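You operate a simulated robot arm through the tools that you are given. There is no shell and no other tool. Be economical: measure what you need, move in short steps, check, and stop when the job is done.

The job below is to be done with a simulated robot arm. You get a single attempt, and the scene is never put back.

TASK
Lock the teal key in the safe; the code is on the note.
Fine: red, blue, yellow dial; end with all three on 1.

Only the result counts: the job must be done as asked and must still hold three seconds after the hand-in. Knocking over, shifting, dropping, spilling or breaking anything else fails it.

THE ROBOT
A 7-joint arm with a two-finger parallel gripper, fixed in place. Base frame: the origin is at the foot of the arm, x ahead of it, y to its left, z up; the work surface is at about z = 0. Readings come in cm, rad, newtons and seconds.
With the tool pointing down near the work surface it reaches from about 22 to 58 cm from the base axis. Its first joint turns from -1.152 to 1.152 rad. Payload 2.5 kg.
The tool frame sits at the grasp point between the pads (the TCP): z along the fingers, y along the line on which they close. The tips reach 2.3 cm beyond it. The gripper opens to 9.4 cm. The fingers are 3.8 cm wide and 1 cm thick; the gripper's body (5.4 by 9.6 cm) begins 3.9 cm behind the TCP.
Orientation is that of the tool frame in the base frame, as a unit quaternion [w, x, y, z]. With the fingers straight down and closing along the base's y, the tool's x points along the base's -x, its y along +y and its z along -z.

THE INTERFACE
- The arm moves only by the tool nudge_tool. Its argument "moves" is one flat list of numbers, 7 for each row, row after row: the turn, a rotation vector about the tool's x, y, z in rad, then the shift along the tool's x, y, z in cm, then the gripper command, from -1 (shut) to 1 (fully open), values between in proportion. In form: [rx, ry, rz, x, y, z, grip, rx, ry, rz, x, y, z, grip, ...]. A call has 1 to 8 rows; each row shifts and turns the commanded pose from where the row before left it, along the tool's axes as they then stand. Each row takes 0.2 s and may step no farther than 5 cm and 0.15 rad from the row before; otherwise, or with a gripper value out of range, the whole call is refused. Where a pose cannot be reached the arm comes as near as it can. A force on the tool above 50 N (or 10 N above the force at the start of the call, whichever is more), or a blocked arm, ends the call early, and 0.2 s more pass. The fingers move at their own pace (about 10.8 cm/s each) and stop on an object; they squeeze with about 26 N. The grip force told is the motor's: it shows also when the fingers shut on nothing. Time passes only in rows, and 0.2 s behind the last, so rows that do not move let the fingers close. It gives the time, the measured TCP pose, the force on the tool (base axes), the opening and the grip force at its end, in the units of the frame above (readings bear some noise).
- Cameras (640 x 400 px; columns grow to the right, rows downward): "scene" is fixed at [13.3, -42.43, 53.99]; the picture's right is [0.65, -0.76, 0.00], its down [-0.47, -0.41, -0.78] and it looks along [0.59, 0.51, -0.62] (base axes); focal length 326 px, centre (320, 200). "wrist" rides on the gripper at [-3.9, 0, -4.4] in the tool frame; the picture's right is [0.00, -1.00, 0.00], its down [0.97, 0.00, -0.24] and it looks along [0.24, 0.00, 0.97] (tool axes); focal length 218 px, centre (320, 200).
- camera(camera): a new picture of that camera. No time passes.
- probe_pixels(camera, pixels): for up to 12 pixels [column, row] of the newest picture of that camera ("zoom" is the newest enlarged one), the place [x, y, z] in the base frame of the surface seen there, good to about 0.3 cm. No time passes.
- zoom(camera, box): a new picture of the part [left, top, right, bottom] of that camera's present view, enlarged. No time passes.
- finish_job(): hands the job in; it is judged then, once.

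Go step by step. Measure first, check grasps and placings, and put right what went wrong. The budget is 80 turns and 54 pictures, counting those below and the enlarged ones. Unless the task says otherwise, let go and move clear before handing in, and close with one line.

The tools are called after "Call:" as name(argument=value, ...) on one line, values as JSON. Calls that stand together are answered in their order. nudge_tool: Moves the arm, as the interface text tells. Its arguments: {"type":"object","properties":{"moves":{"type":"array"}},"required":["moves"]} The other tools are called the same way: camera (camera) takes a picture; probe_pixels (camera, pixels) gives the place of the surface under pixels of a picture; zoom (camera, box) takes an enlarged picture of a part of a camera's view; finish_job () hands the job in.

At the start:

```text
clock: 0.0
ee_pos: [38.14, -0.23, 30.02]
tcp_rot: [0.0, 0.0, 1.0, 0.0]
ft_force: [-0.5, 0.0, 0.3]
gripper_width: 9.43
finger_force: 0.0
```

scene: 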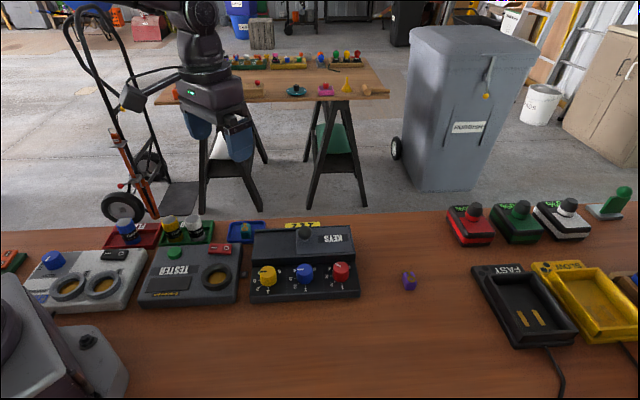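
wrist: 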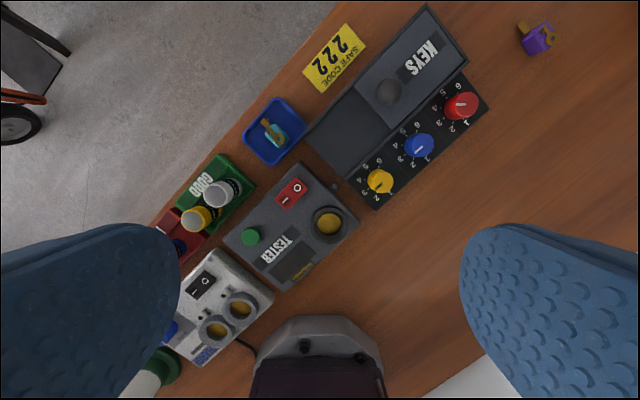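

The wrist view shows a safe labelled KEYS with three dials near (420,145), a yellow note near (333,57) and a teal key in the blue tray near (272,130). I'll enlarge these to read them.

Call:
zoom(camera="wrist", box=[230, 0, 500, 215])

Call:
zoom(camera="scene", box=[220, 210, 380, 310])

```text
1.86 times, centred on (365, 108) of wrist
```

zoom: 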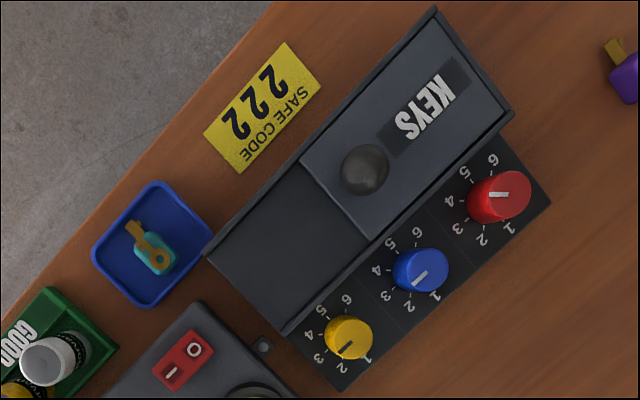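

```text
4.00 times, centred on (300, 260) of scene
```

zoom: 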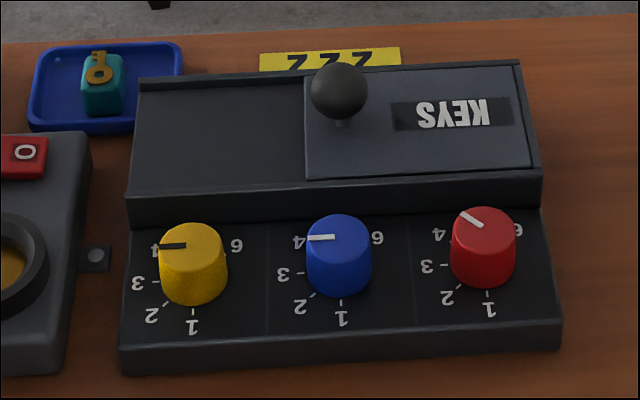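

The note reads 222; red points to about 4, and blue and yellow to about 3. I'll probe the safe, the dials, the key and the lid knob for positions.

Call:
probe_pixels(camera="wrist", pixels=[[461, 106], [418, 146], [380, 180], [388, 91], [425, 8], [467, 68], [310, 137], [352, 178], [272, 130], [347, 128], [410, 60], [484, 110]])

Call:
probe_pixels(camera="zoom", pixels=[[190, 240], [338, 232], [482, 222], [339, 88], [102, 100], [96, 55], [420, 140], [220, 140], [193, 327], [341, 318], [488, 309], [60, 60]])

```text
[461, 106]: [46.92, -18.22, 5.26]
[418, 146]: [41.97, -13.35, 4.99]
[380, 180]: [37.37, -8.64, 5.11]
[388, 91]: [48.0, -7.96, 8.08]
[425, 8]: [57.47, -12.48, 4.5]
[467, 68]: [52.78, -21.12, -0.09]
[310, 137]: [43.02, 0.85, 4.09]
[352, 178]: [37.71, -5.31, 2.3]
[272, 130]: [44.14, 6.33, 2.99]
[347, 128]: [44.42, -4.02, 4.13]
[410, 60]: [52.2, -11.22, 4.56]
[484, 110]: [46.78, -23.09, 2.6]
```

```text
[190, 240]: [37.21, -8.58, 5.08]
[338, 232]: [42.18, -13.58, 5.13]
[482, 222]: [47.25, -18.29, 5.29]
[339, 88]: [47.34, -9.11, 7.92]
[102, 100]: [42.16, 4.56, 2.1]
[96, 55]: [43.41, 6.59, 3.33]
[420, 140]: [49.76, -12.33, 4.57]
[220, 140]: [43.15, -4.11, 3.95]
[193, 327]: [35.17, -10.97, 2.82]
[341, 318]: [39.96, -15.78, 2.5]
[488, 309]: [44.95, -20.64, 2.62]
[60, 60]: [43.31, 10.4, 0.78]
```

Both views agree: the dials sit in a 45° row 6.8 cm apart with tops at z≈5.1, and the lid knob is at about (47.7,-8.5,8). I'll move above the dials for a closer look.

Call:
nudge_tool(moves=[0, 0, 0, -1, -3.3, 3, 0.2, 0, 0, 0, -1, -3.3, 3, 0.2, 0, 0, 0, -1, -3.3, 3, 0.2, 0, 0, 0, -1, -3.3, 3, 0.2, 0, 0, -0.131, 0, 0, 0, 0.2, 0, 0, -0.131, 0, 0, 0, 0.2, 0, 0, -0.131, 0, 0, 0, 0.2, 0, 0, -0.131, 0, 0, 0, 0.2])

Call:
nudge_tool(moves=[0, 0, -0.131, 0, 0, 0, 0.2, 0, 0, -0.131, 0, 0, 0, 0.2, 0, 0, 0, 0, 0, 0, 0.2])

Call:
camera(camera="wrist")

```text
clock: 1.8
ee_pos: [42.1, -13.47, 18.02]
tcp_rot: [0.0, -0.26, 0.965, 0.0]
ft_force: [-0.7, -0.2, 0.1]
gripper_width: 5.64
finger_force: 0.1
```

```text
clock: 2.6
ee_pos: [42.1, -13.51, 18.04]
tcp_rot: [0.0, -0.384, 0.923, 0.0]
ft_force: [0.2, 0.6, -0.9]
gripper_width: 5.64
finger_force: 0.1
```

```text
49 pictures are left
```

wrist: 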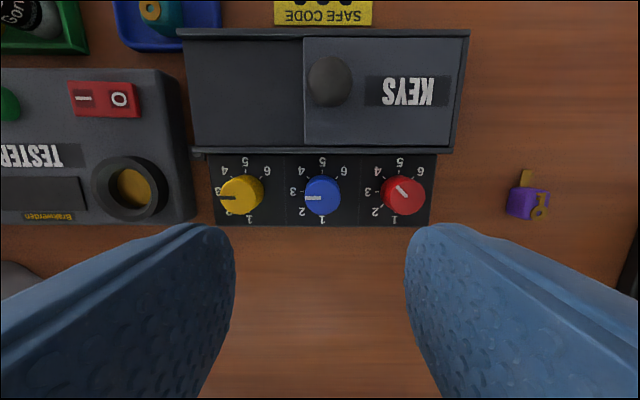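

From above, the yellow (240,195) and blue (322,195) dials clearly point to 3, and red (403,195) points to 4, with 45° steps. I'll probe the details here.

Call:
probe_pixels(camera="wrist", pixels=[[322, 195], [403, 192], [240, 194], [320, 150], [320, 158], [330, 82], [308, 195], [337, 195], [245, 90], [400, 145], [460, 90], [222, 165]])

Call:
zoom(camera="wrist", box=[170, 0, 490, 240])

```text
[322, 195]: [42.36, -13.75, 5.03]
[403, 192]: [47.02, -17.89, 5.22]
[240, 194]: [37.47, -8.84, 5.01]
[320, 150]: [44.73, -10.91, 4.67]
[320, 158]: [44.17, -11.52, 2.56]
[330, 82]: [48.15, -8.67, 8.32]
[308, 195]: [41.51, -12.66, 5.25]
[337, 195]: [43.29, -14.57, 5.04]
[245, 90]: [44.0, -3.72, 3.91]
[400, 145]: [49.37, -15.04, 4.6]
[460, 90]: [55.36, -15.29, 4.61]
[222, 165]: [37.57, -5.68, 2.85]
```

```text
1.67 times, centred on (330, 120) of wrist
```

zoom: 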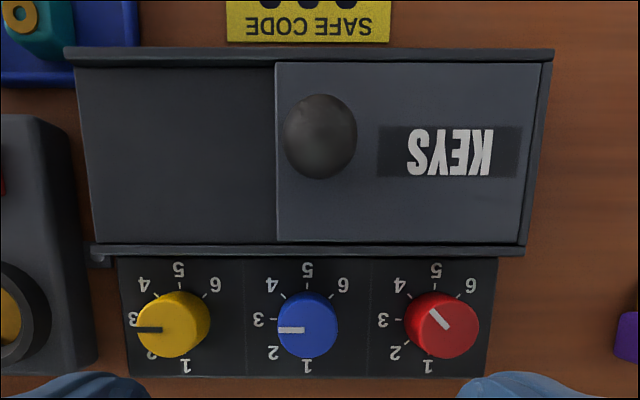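

The wall behind the dials is about 3.2 cm from the dial axes, so the fingers fit if they close along the dial row. I'll descend on blue with the hand pre-turned +22.5°.

Call:
nudge_tool(moves=[0, 0, 0, -0.07, -0.21, 0, -0.2, 0, 0, 0.131, 0, 0, 4, -0.2, 0, 0, 0.131, 0, 0, 4, -0.2, 0, 0, 0.131, 0, 0, 2.5, -0.2, 0, 0, 0, 0, 0, 1.74, -0.2, 0, 0, 0, 0, 0, 0, -0.2])

Call:
camera(camera="wrist")

```text
clock: 4.0
ee_pos: [42.36, -13.55, 5.85]
tcp_rot: [0.0, -0.195, 0.981, 0.0]
ft_force: [-0.3, -0.4, 0.4]
gripper_width: 3.78
finger_force: 0.1
```

```text
47 pictures are left
```

wrist: 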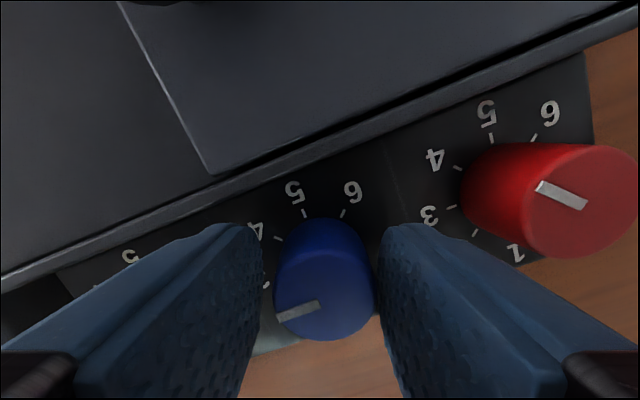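

Blue is centred between the pads. Closing and turning 45° counter-clockwise.

Call:
nudge_tool(moves=[0, 0, 0, 0, 0, 0, -1, 0, 0, 0, 0, 0, 0, -1, 0, 0, -0.131, 0, 0, 0, -1, 0, 0, -0.131, 0, 0, 0, -1, 0, 0, -0.131, 0, 0, 0, -1, 0, 0, -0.131, 0, 0, 0, -1, 0, 0, -0.131, 0, 0, 0, -1, 0, 0, -0.131, 0, 0, 0, -1])

Call:
camera(camera="wrist")

```text
clock: 5.8
ee_pos: [42.23, -13.51, 5.88]
tcp_rot: [-0.002, -0.558, 0.83, 0.0]
ft_force: [-5.2, -5.4, 3.8]
gripper_width: 3.09
finger_force: 45.1
```

```text
46 pictures are left
```

wrist: 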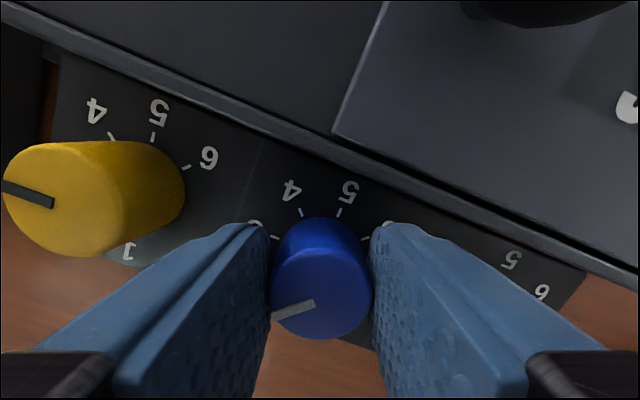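

The blue dial followed the hand. I'll release, lift, turn back and look before going to red.

Call:
nudge_tool(moves=[0, 0, 0, 0, 0, 0, -0.2, 0, 0, 0, 0, 0, -4.5, -0.2, 0, 0, 0.131, 0, 0, 0, -0.2, 0, 0, 0.131, 0, 0, 0, -0.2, 0, 0, 0.131, 0, 0, 0, -0.2, 0, 0, 0.131, 0, 0, 0, -0.2, 0, 0, 0.131, 0, 0, 0, -0.2, 0, 0, 0.131, 0, 0, 0, -0.2])

Call:
nudge_tool(moves=[0, 0, 0, -1.31, -3.11, 0, -0.2, 0, 0, 0, -1.31, -3.11, 0, -0.2, 0, 0, 0, 0, 0, 0, -0.2])

Call:
camera(camera="wrist")

```text
clock: 7.6
ee_pos: [42.43, -13.52, 10.46]
tcp_rot: [0.0, -0.194, 0.981, 0.001]
ft_force: [0.3, 0.0, -0.2]
gripper_width: 3.74
finger_force: 0.0
```

```text
clock: 8.4
ee_pos: [47.12, -18.18, 10.23]
tcp_rot: [0.0, -0.195, 0.981, 0.0]
ft_force: [-0.1, -0.3, -0.1]
gripper_width: 3.76
finger_force: 0.1
```

```text
45 pictures are left
```

wrist: 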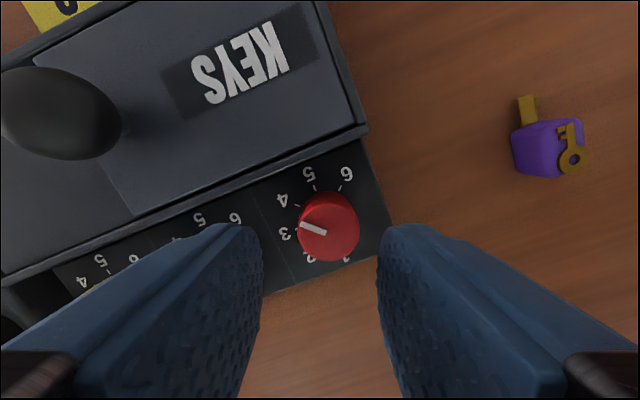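

Red (328,225) is nearly centred. Descend with a slight shift, grip and turn 45°.

Call:
nudge_tool(moves=[0, 0, 0, 0, -0.2, 2.2, -0.2, 0, 0, 0, 0, 0, 2.2, -0.2, 0, 0, 0, 0, 0, 0, -1, 0, 0, 0, 0, 0, 0, -1, 0, 0, -0.131, 0, 0, 0, -1, 0, 0, -0.131, 0, 0, 0, -1, 0, 0, -0.131, 0, 0, 0, -1, 0, 0, -0.131, 0, 0, 0, -1])

Call:
nudge_tool(moves=[0, 0, -0.131, 0, 0, 0, -1, 0, 0, -0.131, 0, 0, 0, -1, 0, 0, 0, 0, 0, 0, -0.2, 0, 0, 0, 0, 0, -4.5, -0.2])

Call:
camera(camera="wrist")

```text
clock: 10.2
ee_pos: [47.26, -18.57, 6.18]
tcp_rot: [-0.001, -0.444, 0.896, -0.001]
ft_force: [-17.9, -4.6, 39.7]
gripper_width: 3.05
finger_force: 45.1
```

```text
clock: 11.2
ee_pos: [47.31, -18.32, 10.32]
tcp_rot: [0.0, -0.558, 0.83, 0.001]
ft_force: [0.0, -0.3, -0.5]
gripper_width: 3.78
finger_force: 0.0
```

```text
44 pictures are left
```

wrist: 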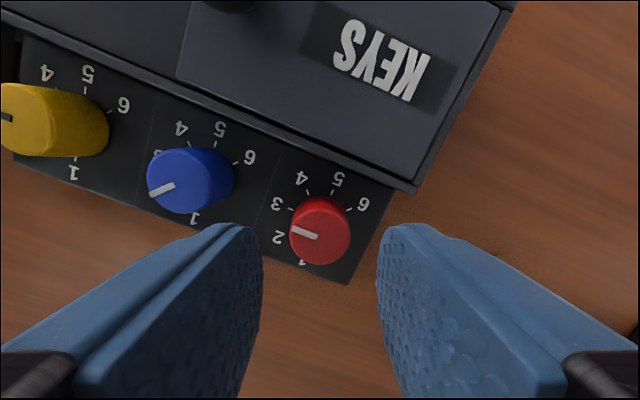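

Red now points exactly to 3 and blue to 2. A 40 N force appeared on red while turning, so I'll grip a little higher and better centred for its second 45°.

Call:
nudge_tool(moves=[0, 0, 0.131, 0, 0, 0, -0.2, 0, 0, 0.131, 0, 0, 0, -0.2, 0, 0, 0.131, 0, 0, 0, -0.2, 0, 0, 0.131, 0, 0, 0, -0.2, 0, 0, 0.131, 0, 0, 0, -0.2, 0, 0, 0.131, 0, 0, 0, -0.2, 0, 0, 0, 0, -0.18, 2.1, -0.2, 0, 0, 0, 0, 0, 2, -0.2])

Call:
nudge_tool(moves=[0, 0, 0, 0, 0, 0, -1, 0, 0, 0, 0, 0, 0, -1])

Call:
camera(camera="wrist")

```text
clock: 13.0
ee_pos: [47.32, -18.65, 6.36]
tcp_rot: [0.0, -0.194, 0.981, 0.0]
ft_force: [-0.4, 0.4, 0.1]
gripper_width: 3.74
finger_force: 0.1
```

```text
clock: 13.6
ee_pos: [47.3, -18.6, 6.27]
tcp_rot: [0.001, -0.197, 0.98, 0.0]
ft_force: [-2.2, 3.3, -0.4]
gripper_width: 3.05
finger_force: 45.0
```

```text
43 pictures are left
```

wrist: 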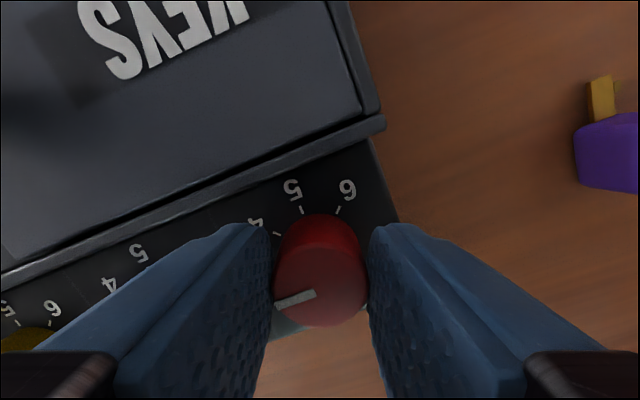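

Red is gripped cleanly with low forces. Turning 45°.

Call:
nudge_tool(moves=[0, 0, -0.131, 0, 0, 0, -1, 0, 0, -0.131, 0, 0, 0, -1, 0, 0, -0.131, 0, 0, 0, -1, 0, 0, -0.131, 0, 0, 0, -1, 0, 0, -0.131, 0, 0, 0, -1, 0, 0, -0.131, 0, 0, 0, -1])

Call:
nudge_tool(moves=[0, 0, 0, 0, 0, 0, -0.2, 0, 0, 0, 0, 0, -4.5, -0.2, 0, 0, 0.131, 0, 0, 0, -0.2, 0, 0, 0.131, 0, 0, 0, -0.2, 0, 0, 0.131, 0, 0, 0, -0.2, 0, 0, 0.131, 0, 0, 0, -0.2, 0, 0, 0.131, 0, 0, 0, -0.2, 0, 0, 0.131, 0, 0, 0, -0.2])

Call:
camera(camera="wrist")

```text
clock: 15.0
ee_pos: [47.19, -18.43, 6.41]
tcp_rot: [-0.001, -0.557, 0.83, 0.003]
ft_force: [-18.5, 18.4, 15.0]
gripper_width: 3.03
finger_force: 45.1
```

```text
clock: 16.8
ee_pos: [47.23, -18.67, 10.84]
tcp_rot: [0.0, -0.194, 0.981, 0.0]
ft_force: [0.1, 0.4, -0.2]
gripper_width: 3.74
finger_force: 0.1
```

```text
42 pictures are left
```

wrist: 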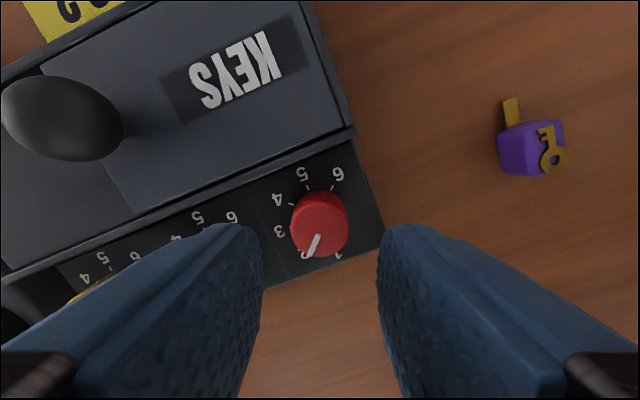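

Red is near 2. Moving over to yellow.

Call:
nudge_tool(moves=[0, 0, 0, 1.753, 4.327, 0, -0.2, 0, 0, 0, 1.753, 4.327, 0, -0.2, 0, 0, 0, 1.753, 4.327, 0, -0.2, 0, 0, 0, 0, 0, 0, -0.2])

Call:
camera(camera="wrist")

```text
clock: 17.8
ee_pos: [37.38, -8.51, 10.78]
tcp_rot: [0.0, -0.195, 0.981, 0.0]
ft_force: [-0.5, 0.1, -0.1]
gripper_width: 3.77
finger_force: 0.1
```

```text
41 pictures are left
```

wrist: 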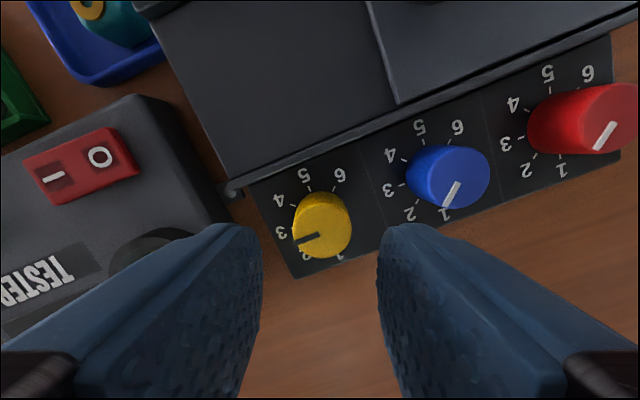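

Yellow is centred at (321,222), but the TESTER box is close on the left. I'll probe its edge and height before lowering.

Call:
probe_pixels(camera="wrist", pixels=[[320, 218], [228, 205], [215, 180], [225, 218], [200, 150], [185, 135], [231, 190], [300, 240], [280, 235], [238, 212]])

Call:
zoom(camera="scene", box=[140, 210, 300, 310])

```text
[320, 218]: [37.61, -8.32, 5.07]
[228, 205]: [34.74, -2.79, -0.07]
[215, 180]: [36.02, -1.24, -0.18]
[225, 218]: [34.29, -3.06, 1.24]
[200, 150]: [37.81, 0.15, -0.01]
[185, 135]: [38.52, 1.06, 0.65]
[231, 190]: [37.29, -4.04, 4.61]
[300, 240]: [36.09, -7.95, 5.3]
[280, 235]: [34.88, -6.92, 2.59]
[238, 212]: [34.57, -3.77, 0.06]
```

```text
4.00 times, centred on (220, 260) of scene
```

zoom: 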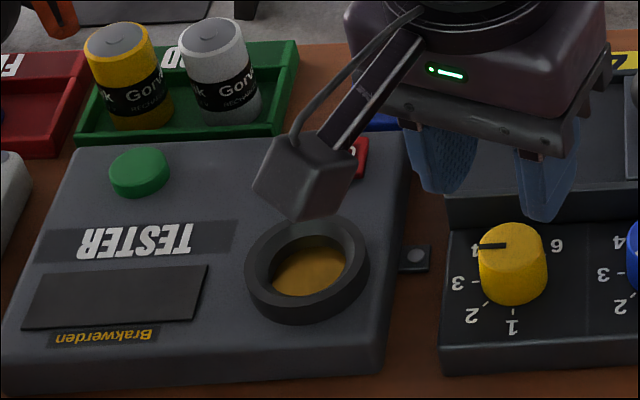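

The TESTER is about 6 cm from the yellow dial, so there is clearance. Descend, grip and turn yellow 45°.

Call:
nudge_tool(moves=[0, 0, 0, 0, 0, 2.4, -0.2, 0, 0, 0, 0, 0, 2.2, -0.2, 0, 0, 0, 0, 0, 0, -1, 0, 0, 0, 0, 0, 0, -1, 0, 0, -0.131, 0, 0, 0, -1, 0, 0, -0.131, 0, 0, 0, -1, 0, 0, -0.131, 0, 0, 0, -1, 0, 0, -0.131, 0, 0, 0, -1])

Call:
nudge_tool(moves=[0, 0, -0.131, 0, 0, 0, -1, 0, 0, -0.131, 0, 0, 0, -1, 0, 0, 0, 0, 0, 0, -0.2, 0, 0, 0, 0, 0, -4.5, -0.2, 0, 0, 0.131, 0, 0, -1, -0.2, 0, 0, 0.131, 0, 0, -1, -0.2, 0, 0, 0.131, 0, 0, -1, -0.2, 0, 0, 0, 0, 0, -1, -0.2])

Call:
camera(camera="wrist")

```text
clock: 19.6
ee_pos: [37.42, -8.62, 6.34]
tcp_rot: [-0.001, -0.444, 0.896, 0.002]
ft_force: [-20.3, 8.5, 43.3]
gripper_width: 3.05
finger_force: 45.1
```

```text
clock: 21.4
ee_pos: [37.44, -8.6, 14.78]
tcp_rot: [0.0, -0.382, 0.924, 0.001]
ft_force: [-0.3, 0.3, 0.8]
gripper_width: 3.75
finger_force: 0.0
```

```text
39 pictures are left
```

wrist: 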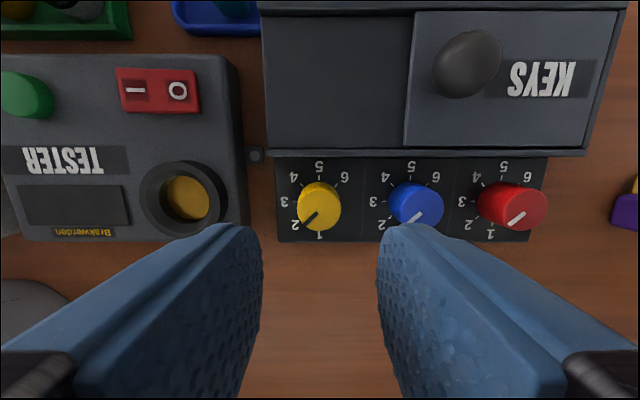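

All three pointers now look to be on 2; I'll enlarge to check.

Call:
zoom(camera="wrist", box=[260, 140, 560, 250])

Call:
probe_pixels(camera="wrist", pixels=[[467, 62], [435, 65], [499, 65], [467, 35], [410, 80], [580, 80], [340, 80], [262, 80], [467, 95], [340, 10], [480, 120], [610, 120]])

```text
2.13 times, centred on (410, 195) of wrist
```

zoom: 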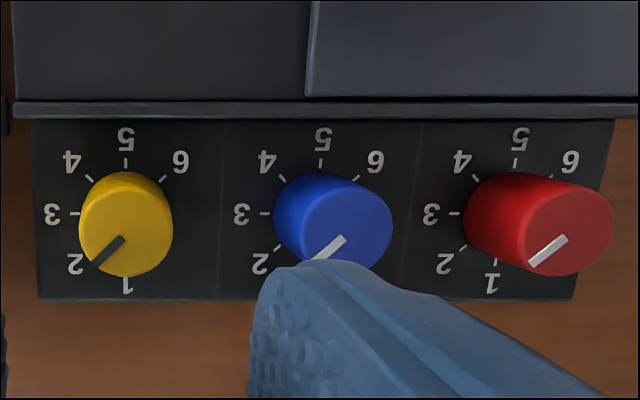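

```text
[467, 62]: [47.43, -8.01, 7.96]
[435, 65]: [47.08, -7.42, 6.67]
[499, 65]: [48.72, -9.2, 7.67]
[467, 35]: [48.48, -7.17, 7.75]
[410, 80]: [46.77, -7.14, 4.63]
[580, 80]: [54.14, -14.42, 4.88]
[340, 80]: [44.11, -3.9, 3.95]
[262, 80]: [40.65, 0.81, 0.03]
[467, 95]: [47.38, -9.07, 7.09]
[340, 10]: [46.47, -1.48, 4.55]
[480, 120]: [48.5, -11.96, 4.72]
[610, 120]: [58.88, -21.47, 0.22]
```

All three are on 2. Next I'll bring the hand above the lid knob at about (47.9,-8.2).

Call:
nudge_tool(moves=[0, 0, 0, -2.55, -2.38, 0, 0, 0, 0, 0, -2.55, -2.38, 0, 0, 0, 0, 0, -2.55, -2.38, 0, 0, 0, 0, 0, 0, 0, 3.5, 0, 0, 0, 0, 0, 0, 0, 0])

Call:
camera(camera="wrist")

```text
clock: 22.6
ee_pos: [47.83, -8.13, 11.39]
tcp_rot: [0.001, -0.383, 0.924, 0.0]
ft_force: [0.6, 0.3, 0.6]
gripper_width: 4.69
finger_force: 0.0
```

```text
37 pictures are left
```

wrist: 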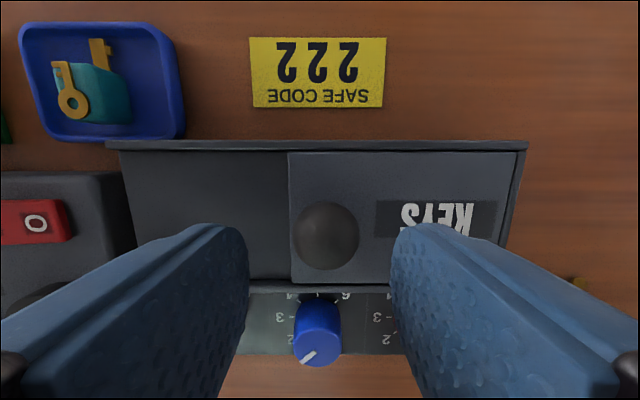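

The knob at (327,237) is nearly aligned. Descend, grip gently and check.

Call:
nudge_tool(moves=[0, 0, 0, 0, -0.25, 2.1, 0, 0, 0, 0, 0, 0, 2, 0, 0, 0, 0, 0, 0, 0, -1, 0, 0, 0, 0, 0, 0, -1])

Call:
camera(camera="wrist")

```text
clock: 23.6
ee_pos: [48.01, -8.4, 7.22]
tcp_rot: [0.0, -0.384, 0.923, -0.001]
ft_force: [-2.4, -0.9, 2.6]
gripper_width: 2.92
finger_force: 45.1
```

```text
36 pictures are left
```

wrist: 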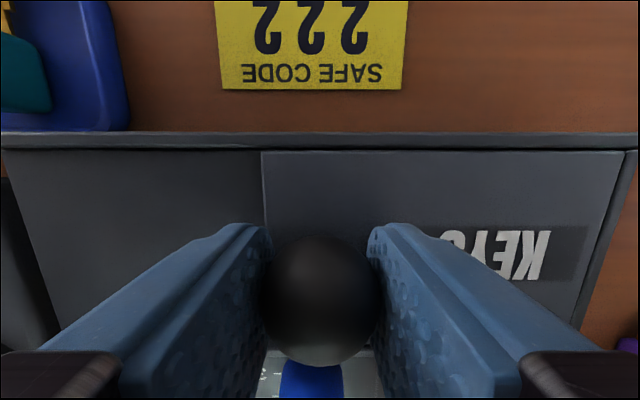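

The knob is gripped. Slide the lid toward the left end (tool +y).

Call:
nudge_tool(moves=[0, 0, 0, 0, 0.7, 0, -1, 0, 0, 0, 0, 0.8, 0, -1, 0, 0, 0, 0, 0.8, 0, -1])

Call:
camera(camera="wrist")

```text
clock: 24.4
ee_pos: [46.36, -6.89, 7.16]
tcp_rot: [-0.001, -0.383, 0.924, 0.0]
ft_force: [-2.7, -3.4, 3.8]
gripper_width: 2.91
finger_force: 45.3
```

```text
35 pictures are left
```

wrist: 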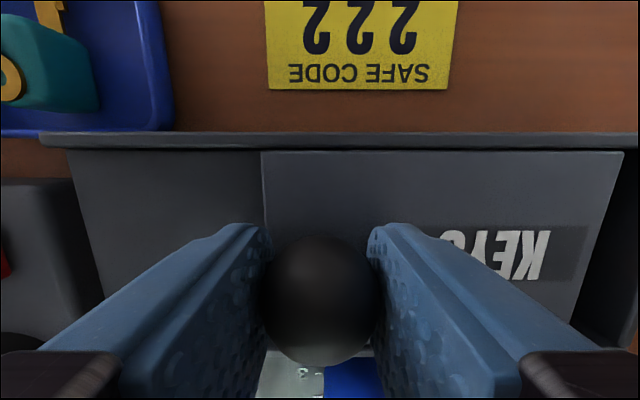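

The lid slides with low force. Continue.

Call:
nudge_tool(moves=[0, 0, 0, 0, 0.8, 0, -1, 0, 0, 0, 0, 0.8, 0, -1, 0, 0, 0, 0, 0.8, 0, -1, 0, 0, 0, 0, 0.8, 0, -1, 0, 0, 0, 0, 0.8, 0, -1, 0, 0, 0, 0, 0.6, 0, -1, 0, 0, 0, 0, 0.4, 0, -1])

Call:
camera(camera="scene")

```text
clock: 26.0
ee_pos: [42.89, -3.25, 7.1]
tcp_rot: [0.001, -0.383, 0.924, -0.001]
ft_force: [-7.2, -9.1, 22.2]
gripper_width: 2.94
finger_force: 44.8
```

```text
34 pictures are left
```

scene: 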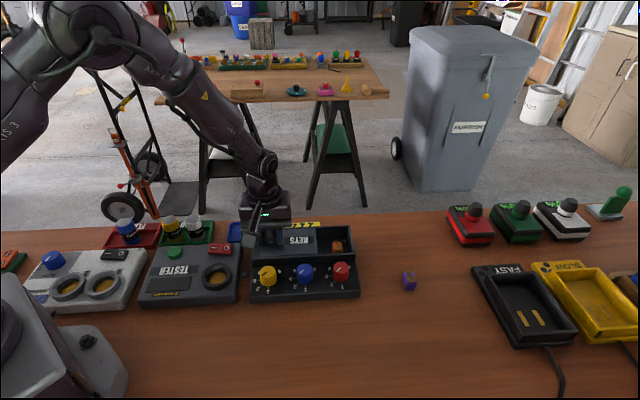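

The lid has moved about 7.3 cm and something orange shows inside the compartment near (337,245). I'll release, rise and look in.

Call:
nudge_tool(moves=[0, 0, 0, 0, 0, 0, 0, 0, 0, 0, 0, 0, 0, 0, 0, 0, 0, 0, 0, -4, 0, 0, 0, 0, 0, -1.5, -4, 0, 0, 0, 0, 0, -3, -3, 0, 0, 0, 0, 0, 0, 0, 0])

Call:
camera(camera="wrist")

Call:
zoom(camera="scene", box=[220, 210, 380, 310])

```text
clock: 27.4
ee_pos: [46.21, -6.43, 18.17]
tcp_rot: [0.001, -0.384, 0.923, 0.0]
ft_force: [0.4, 0.2, 1.3]
gripper_width: 4.68
finger_force: 0.1
```

```text
33 pictures are left
```

wrist: 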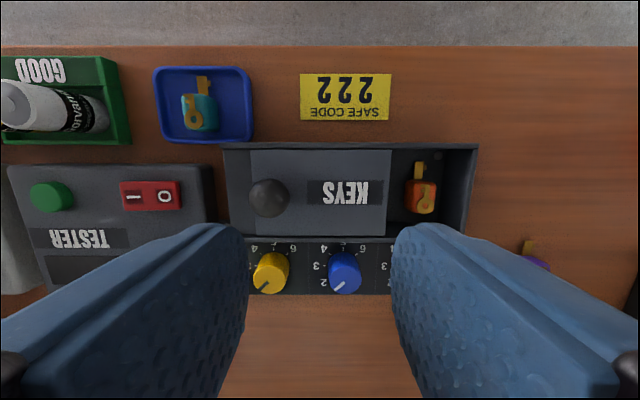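

```text
4.00 times, centred on (300, 260) of scene
```

zoom: 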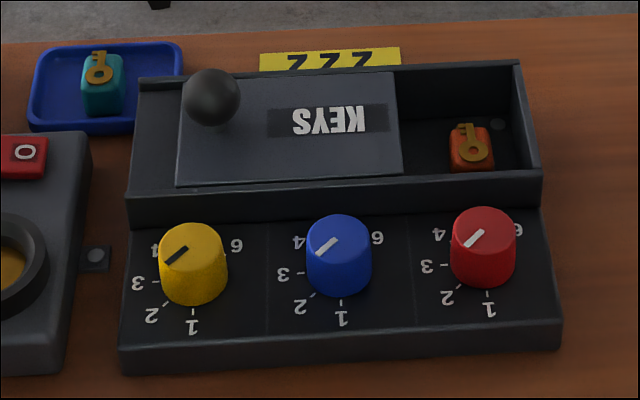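

The compartment is open and holds an orange key; the lid can go about 1.5 cm further. I'll measure the cavity, the orange key and the teal key.

Call:
zoom(camera="wrist", box=[140, 55, 490, 245])

Call:
probe_pixels(camera="wrist", pixels=[[389, 190], [397, 165], [402, 210], [420, 190], [409, 190], [434, 190], [458, 190], [470, 190], [420, 168], [450, 160], [425, 232], [450, 215]])

Call:
probe_pixels(camera="wrist", pixels=[[205, 85], [205, 110], [215, 110], [195, 120], [185, 112], [205, 129], [192, 98], [235, 100], [170, 100], [208, 78], [215, 125], [250, 190]])

```text
1.83 times, centred on (315, 150) of wrist
```

zoom: 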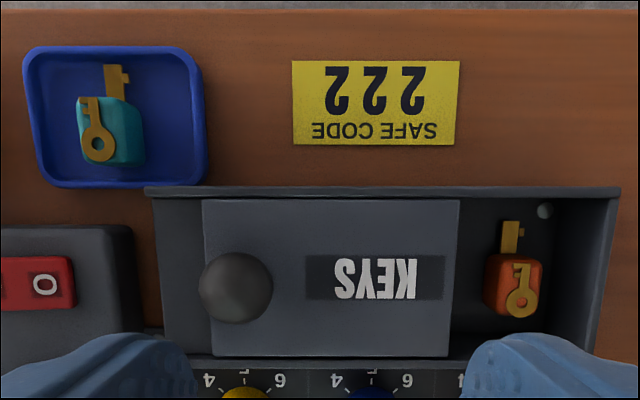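

```text
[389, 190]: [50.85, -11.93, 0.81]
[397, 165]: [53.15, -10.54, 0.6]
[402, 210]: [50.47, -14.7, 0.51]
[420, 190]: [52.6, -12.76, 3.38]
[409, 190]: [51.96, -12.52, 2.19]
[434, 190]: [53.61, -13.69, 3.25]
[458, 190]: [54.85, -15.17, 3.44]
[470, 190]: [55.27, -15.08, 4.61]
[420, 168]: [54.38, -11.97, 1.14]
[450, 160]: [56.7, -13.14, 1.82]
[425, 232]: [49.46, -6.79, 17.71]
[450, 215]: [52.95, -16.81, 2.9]
```

```text
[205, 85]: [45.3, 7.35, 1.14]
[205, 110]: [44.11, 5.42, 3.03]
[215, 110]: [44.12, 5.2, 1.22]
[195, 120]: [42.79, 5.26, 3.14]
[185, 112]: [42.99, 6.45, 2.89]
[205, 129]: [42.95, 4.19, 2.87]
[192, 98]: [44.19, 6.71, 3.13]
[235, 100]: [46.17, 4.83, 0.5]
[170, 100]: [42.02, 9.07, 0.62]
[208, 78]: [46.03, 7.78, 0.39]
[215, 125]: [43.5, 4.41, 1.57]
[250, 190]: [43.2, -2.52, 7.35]
```

The teal block is at about (43.6,5.4), and the space left of the orange key is only about 2.3 cm. I'll open the lid further to its stop.

Call:
nudge_tool(moves=[0, 0, 0, 0, 2.3, 2, 0, 0, 0, 0, 0.1, 2.3, 2, 0, 0, 0, 0, 0, 0, 3.5, 0, 0, 0, 0, 0, 0, 3.4, 0, 0, 0, 0, 0, 0, 0, -1, 0, 0, 0, 0, 0, 0, -1])

Call:
nudge_tool(moves=[0, 0, 0, 0, 0.4, 0, -1, 0, 0, 0, 0, 0.4, 0, -1, 0, 0, 0, 0, 0.4, 0, -1, 0, 0, 0, 0, 0.4, 0, -1, 0, 0, 0, 0, 0.3, 0, -1, 0, 0, 0, 0, 0, 0, -1])

```text
clock: 28.8
ee_pos: [42.81, -3.21, 7.16]
tcp_rot: [-0.001, -0.384, 0.923, 0.0]
ft_force: [-2.5, -0.7, 9.7]
gripper_width: 2.95
finger_force: 45.1
```

```text
clock: 30.2
ee_pos: [41.56, -1.88, 7.25]
tcp_rot: [0.002, -0.384, 0.924, 0.0]
ft_force: [2.8, 1.6, 8.1]
gripper_width: 2.96
finger_force: 44.6
```

The lid moved another 1.8 cm. Release, rise and look straight into the cavity.

Call:
nudge_tool(moves=[0, 0, 0, 0, 0, 0, 0, 0, 0, 0, 0, 0, 0, 0, 0, 0, 0, 0, 0, -3.5, 0, 0, 0, 0, 0, -3, -3, 0, 0, 0, 0, 1.5, -4, -1, 0, 0, 0, 0, 1.5, -4, 0, 0, 0, 0, 0, 0, 0, 0, 0])

Call:
zoom(camera="wrist", box=[160, 60, 480, 260])

```text
clock: 31.8
ee_pos: [47.11, -11.97, 14.61]
tcp_rot: [0.0, -0.384, 0.923, 0.001]
ft_force: [0.8, 0.3, 0.9]
gripper_width: 4.7
finger_force: 0.0
```

```text
2.00 times, centred on (320, 160) of wrist
```

zoom: 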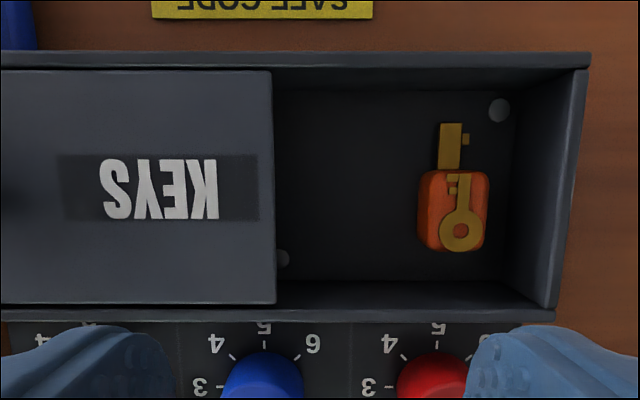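

The cavity now has a good free floor to the left of the orange key. Probing its dimensions.

Call:
probe_pixels(camera="zoom", pixels=[[265, 190], [280, 190], [340, 190], [412, 215], [425, 220], [480, 200], [450, 135], [450, 245], [340, 270], [340, 100], [560, 190], [340, 60]])

Call:
nudge_tool(moves=[0, 0, 0, -1, 4.5, 0, 0, 0, 0, 0, -1, 4.5, 0, 0, 0, 0, 0, -1, 4.3, 0, 0, 0, 0, 0, 0, 0, 0, 0])

Call:
camera(camera="wrist")

```text
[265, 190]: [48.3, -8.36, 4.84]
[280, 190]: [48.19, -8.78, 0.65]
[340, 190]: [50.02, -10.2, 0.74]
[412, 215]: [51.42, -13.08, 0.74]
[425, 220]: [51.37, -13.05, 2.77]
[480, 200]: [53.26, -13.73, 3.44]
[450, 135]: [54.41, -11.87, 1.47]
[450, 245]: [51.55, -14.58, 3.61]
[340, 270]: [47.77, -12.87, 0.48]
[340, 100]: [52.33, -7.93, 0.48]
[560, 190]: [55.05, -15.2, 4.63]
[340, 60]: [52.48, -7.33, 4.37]
```

```text
clock: 32.8
ee_pos: [39.71, -0.32, 14.57]
tcp_rot: [0.001, -0.383, 0.924, 0.001]
ft_force: [0.8, 0.1, -0.7]
gripper_width: 4.68
finger_force: 0.0
```

```text
29 pictures are left
```

wrist: 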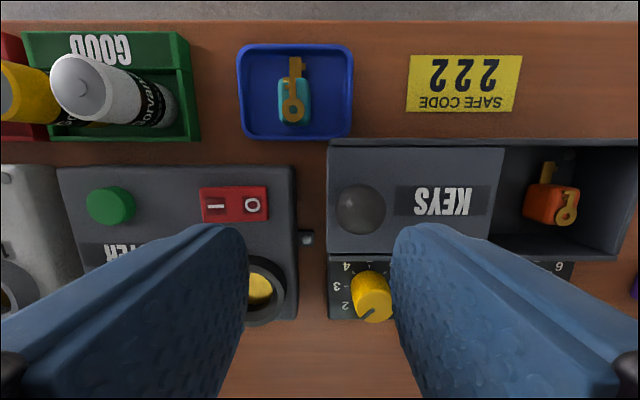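

The free space is s≈40.3–45.5 by t≈24.7–31.4, which is big enough. Now I'll probe the teal key in the tray (px 293,100).

Call:
zoom(camera="wrist", box=[230, 35, 360, 145])

Call:
probe_pixels(camera="wrist", pixels=[[279, 92], [310, 92], [282, 118], [308, 118], [294, 80], [294, 123], [295, 62], [250, 100], [340, 100], [293, 134], [285, 80], [304, 80]])

```text
3.64 times, centred on (295, 90) of wrist
```

zoom: 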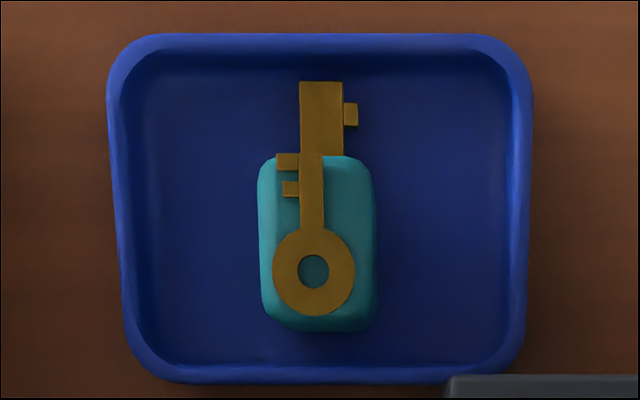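

```text
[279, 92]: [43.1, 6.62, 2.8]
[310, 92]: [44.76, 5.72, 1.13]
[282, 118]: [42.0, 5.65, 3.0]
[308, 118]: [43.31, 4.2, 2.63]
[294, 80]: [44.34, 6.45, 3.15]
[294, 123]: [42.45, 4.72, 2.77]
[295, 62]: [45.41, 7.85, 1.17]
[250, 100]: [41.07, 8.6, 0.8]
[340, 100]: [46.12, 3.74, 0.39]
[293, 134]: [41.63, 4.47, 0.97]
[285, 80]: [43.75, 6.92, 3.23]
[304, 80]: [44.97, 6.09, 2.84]
```

The teal block centre is about (43.4,5.6), aligned with the hand. I'll move over it with 4 cm opening and check midway.

Call:
nudge_tool(moves=[0, 0, 0, -3.57, 0.8, 0, -0.15, 0, 0, 0, -3.57, 0.8, 0, -0.15, 0, 0, 0, 0, 0, 4, -0.15, 0, 0, 0, 0, 0, 3.5, -0.15, 0, 0, 0, 0, 0, 0, -0.15])

Call:
camera(camera="wrist")

```text
clock: 34.0
ee_pos: [43.75, 5.91, 7.12]
tcp_rot: [0.001, -0.383, 0.924, 0.0]
ft_force: [0.8, 0.0, 0.0]
gripper_width: 3.98
finger_force: 0.1
```

```text
27 pictures are left
```

wrist: 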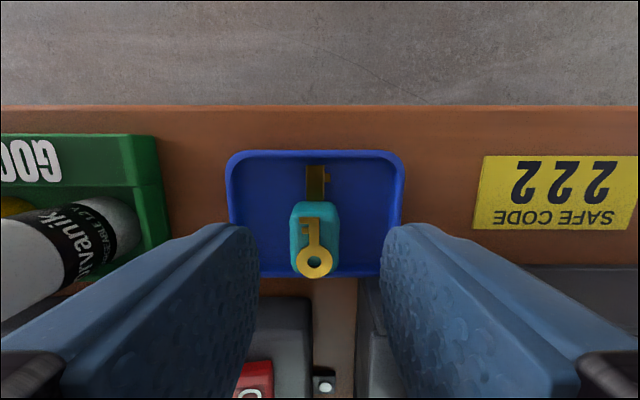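

Aligned: the block at (314,240) sits between the fingers. Descend, close and lift slightly.

Call:
nudge_tool(moves=[0, 0, 0, 0, 0.2, 1.8, -0.15, 0, 0, 0, 0, 0, 1.7, -0.15, 0, 0, 0, 0, 0, 0, -1, 0, 0, 0, 0, 0, 0, -1])

Call:
camera(camera="wrist")

```text
clock: 35.0
ee_pos: [43.53, 6.03, 3.67]
tcp_rot: [0.0, -0.383, 0.924, 0.001]
ft_force: [0.0, -0.1, 0.9]
gripper_width: 2.09
finger_force: 26.0
```

```text
26 pictures are left
```

wrist: 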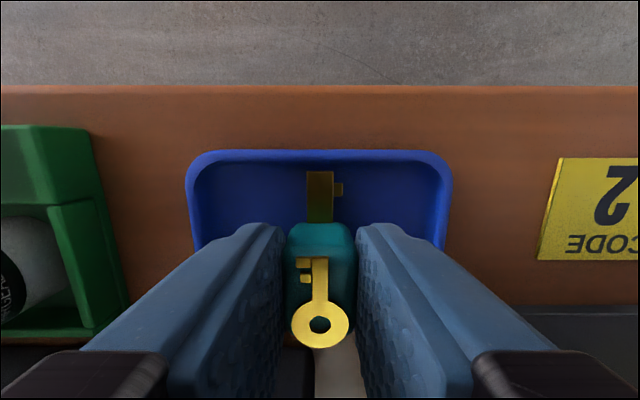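

The key is gripped (2.09 cm). Lift and carry it above the free part of the cavity.

Call:
nudge_tool(moves=[0, 0, 0, 0, 0, -4, -1, 0, 0, 0, 0, 0, -5, -1, 0, 0, 0, 1.68, -4.1, 0, -1, 0, 0, 0, 1.68, -4.1, 0, -1, 0, 0, 0, 1.68, -4.1, 0, -1, 0, 0, 0, 1.68, -4.1, 0, -1, 0, 0, 0, 0, 0, 3, -1, 0, 0, 0, 0, 0, 0, -1])

Call:
camera(camera="wrist")

Call:
zoom(camera="scene", box=[220, 180, 380, 280])

```text
clock: 36.8
ee_pos: [50.5, -10.25, 9.59]
tcp_rot: [0.0, -0.384, 0.923, 0.0]
ft_force: [0.2, -0.2, -0.7]
gripper_width: 2.06
finger_force: 26.2
```

```text
25 pictures are left
```

wrist: 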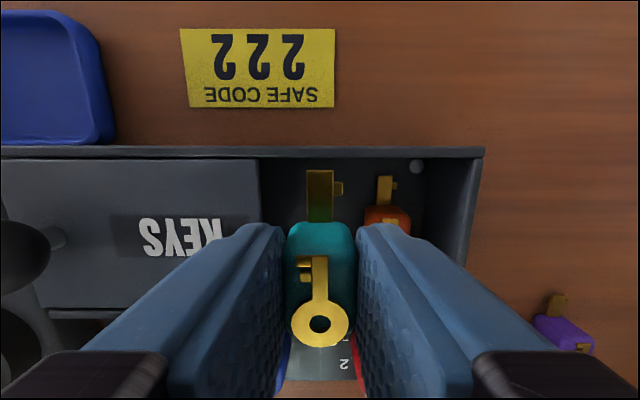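

```text
4.00 times, centred on (300, 230) of scene
```

zoom: 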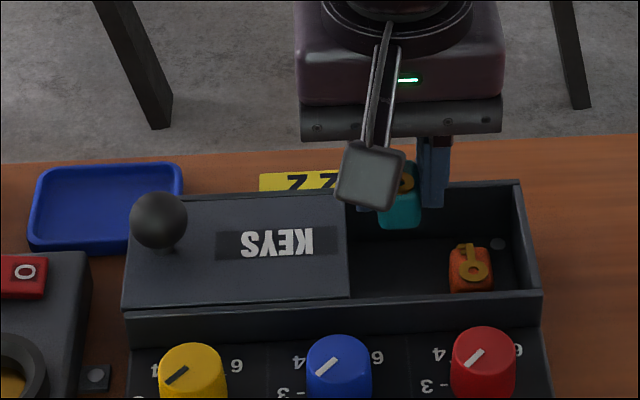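

Margins: lid edge at col 260 and orange key at col 365. I'll shift 0.2 cm toward the lid and lower to just above the floor.

Call:
nudge_tool(moves=[0, 0, 0, 0, 0.2, 1.5, -1, 0, 0, 0, 0, 0, 1.5, -1, 0, 0, 0, 0, 0, 1.5, -1, 0, 0, 0, 0, 0, 0.8, -1, 0, 0, 0, 0, 0, 0, -1])

Call:
camera(camera="wrist")

```text
clock: 38.0
ee_pos: [50.24, -10.24, 4.35]
tcp_rot: [-0.001, -0.384, 0.923, 0.0]
ft_force: [0.1, -0.4, 0.0]
gripper_width: 2.09
finger_force: 25.8
```

```text
23 pictures are left
```

wrist: 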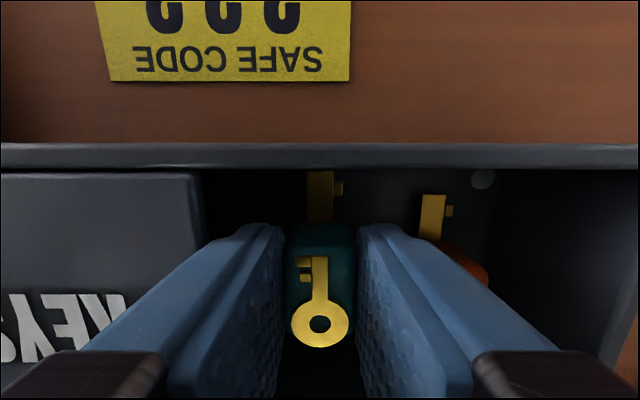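

No contact so far and both sides are clear. Lower in small steps until the floor is felt.

Call:
nudge_tool(moves=[0, 0, 0, 0, 0, 0.2, -1, 0, 0, 0, 0, 0, 0.15, -1, 0, 0, 0, 0, 0, 0.1, -1, 0, 0, 0, 0, 0, 0, -1])

```text
clock: 39.0
ee_pos: [50.32, -10.14, 3.89]
tcp_rot: [0.0, -0.383, 0.924, 0.0]
ft_force: [-0.5, 1.4, 0.0]
gripper_width: 2.09
finger_force: 26.2
```

Call:
nudge_tool(moves=[0, 0, 0, 0, 0, 0.1, -1, 0, 0, 0, 0, 0, 0.1, -1, 0, 0, 0, 0, 0, 0, -1])

```text
clock: 39.8
ee_pos: [50.41, -10.11, 3.87]
tcp_rot: [0.001, -0.384, 0.923, -0.001]
ft_force: [-3.7, 0.5, 14.5]
gripper_width: 2.09
finger_force: 25.4
```

The floor is touched at 14 N up. Ease, open slightly and lift.

Call:
nudge_tool(moves=[0, 0, 0, 0, 0, -0.15, -1, 0, 0, 0, 0, 0, 0, -0.46, 0, 0, 0, 0, 0, 0, -0.46, 0, 0, 0, 0, 0, -1.5, -0.46, 0, 0, 0, 0, 0, -3, -0.46, 0, 0, 0, 0, 0, -4, -0.46, 0, 0, 0, 0, 0, 0, -0.46])

Call:
camera(camera="wrist")

```text
clock: 41.4
ee_pos: [50.26, -10.17, 12.4]
tcp_rot: [0.0, -0.383, 0.924, 0.0]
ft_force: [0.3, -0.4, -0.5]
gripper_width: 2.56
finger_force: 0.0
```

```text
22 pictures are left
```

wrist: 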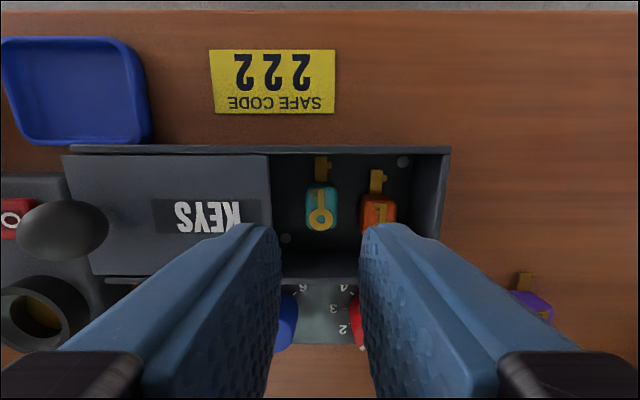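

The teal key lies flat beside the orange one. Now back to the lid knob at (41.6,-1.9) to close it.

Call:
nudge_tool(moves=[0, 0, 0, 0.1, 4.0, 0, 0, 0, 0, 0, 0.1, 4.0, 0, 0, 0, 0, 0, 0.1, 4.0, 0, 0, 0, 0, 0, 0, 0, 2.6, 0, 0, 0, 0, 0, 0, 2.5, 0, 0, 0, 0, 0, 0, 0, -1, 0, 0, 0, 0, 0, 0, -1])

Call:
nudge_tool(moves=[0, 0, 0, 0, -0.8, 0, -1, 0, 0, 0, 0, -1, 0, -1, 0, 0, 0, 0, -1, 0, -1, 0, 0, 0, 0, -1, 0, -1, 0, 0, 0, 0, -1, 0, -1, 0, 0, 0, 0, -1, 0, -1, 0, 0, 0, 0, -1, 0, -1, 0, 0, 0, 0, -0.8, 0, -1])

```text
clock: 43.0
ee_pos: [41.55, -1.93, 7.31]
tcp_rot: [0.0, -0.384, 0.923, 0.0]
ft_force: [0.8, -1.3, -3.9]
gripper_width: 2.96
finger_force: 44.8
```

```text
clock: 44.8
ee_pos: [46.9, -7.37, 7.29]
tcp_rot: [0.0, -0.384, 0.923, 0.0]
ft_force: [-2.0, 0.2, -7.9]
gripper_width: 2.93
finger_force: 45.2
```

The lid follows with low force; about 1.5 cm remains.

Call:
nudge_tool(moves=[0, 0, 0, 0, -0.6, 0, -1, 0, 0, 0, 0, -0.5, 0, -1, 0, 0, 0, 0, -0.3, 0, -1, 0, 0, 0, 0, -0.15, 0, -1, 0, 0, 0, 0, 0, 0, -1])

Call:
zoom(camera="scene", box=[220, 200, 380, 300])

```text
clock: 46.0
ee_pos: [47.96, -8.34, 7.22]
tcp_rot: [0.0, -0.384, 0.923, 0.001]
ft_force: [1.4, 2.9, -9.2]
gripper_width: 2.95
finger_force: 44.8
```

```text
4.00 times, centred on (300, 250) of scene
```

zoom: 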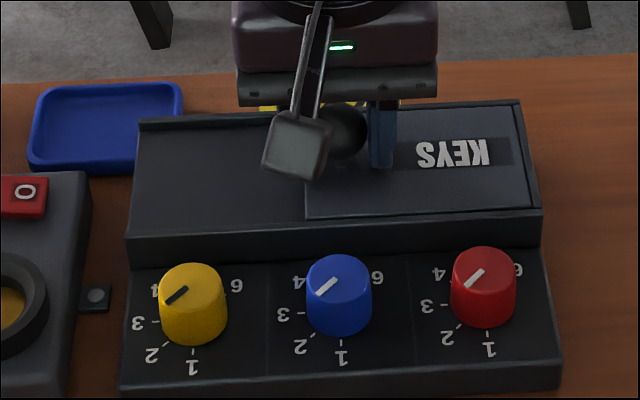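

The lid looks fully shut, as at the start. I'll press a touch more toward the stop, then release and rise.

Call:
nudge_tool(moves=[0, 0, 0, 0, -0.2, 0, -1, 0, 0, 0, 0, -0.2, 0, -1, 0, 0, 0, 0, 0, 0, -1])

Call:
nudge_tool(moves=[0, 0, 0, 0, 0.15, 0, 0, 0, 0, 0, 0, 0, 0, 0, 0, 0, 0, 0, 0, -3, 0, 0, 0, 0, 0, 0, -4, 0, 0, 0, 0, 0, 0, 0, 0])

Call:
camera(camera="wrist")

```text
clock: 46.8
ee_pos: [48.1, -8.43, 7.26]
tcp_rot: [-0.004, -0.384, 0.923, 0.005]
ft_force: [-37.6, 19.7, 23.7]
gripper_width: 2.92
finger_force: 45.2
```

```text
clock: 48.0
ee_pos: [48.21, -8.69, 14.21]
tcp_rot: [0.001, -0.384, 0.923, -0.001]
ft_force: [-0.3, -0.7, 0.3]
gripper_width: 4.67
finger_force: 0.0
```

```text
20 pictures are left
```

wrist: 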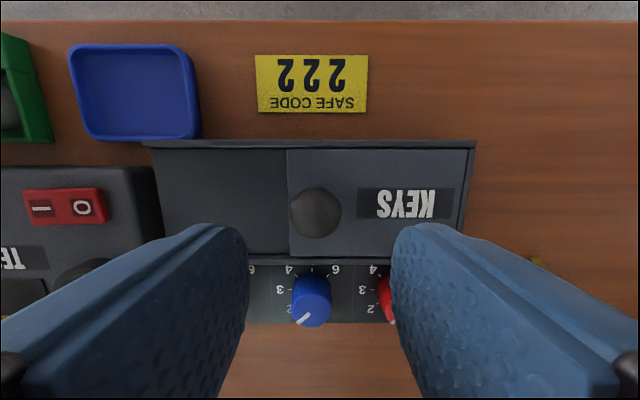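

The lid is at its hard stop. Now over to red to turn it from 2 to 1.

Call:
nudge_tool(moves=[0, 0, 0, 3.81, -3.13, 0, -0.2, 0, 0, 0, 3.81, -3.13, 0, -0.2, 0, 0, 0.131, 0, 0, 1.2, -0.2, 0, 0, 0.131, 0, 0, 1.2, -0.2, 0, 0, 0.131, 0, 0, 1.2, -0.2, 0, 0, 0, 0, 0, 0, -0.2])

Call:
camera(camera="wrist")

```text
clock: 49.4
ee_pos: [47.25, -18.46, 10.57]
tcp_rot: [0.001, -0.196, 0.981, 0.0]
ft_force: [0.8, 0.7, 0.1]
gripper_width: 3.78
finger_force: 0.1
```

```text
19 pictures are left
```

wrist: 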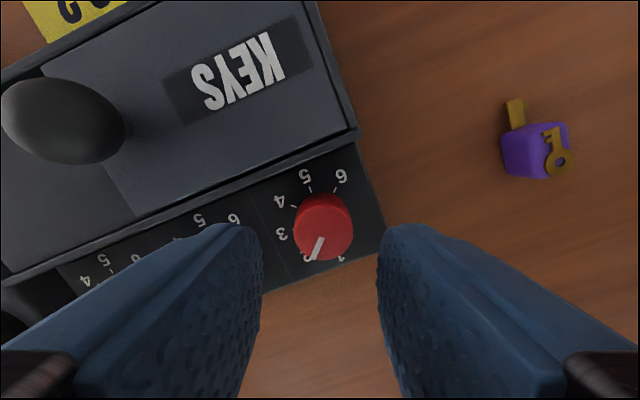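

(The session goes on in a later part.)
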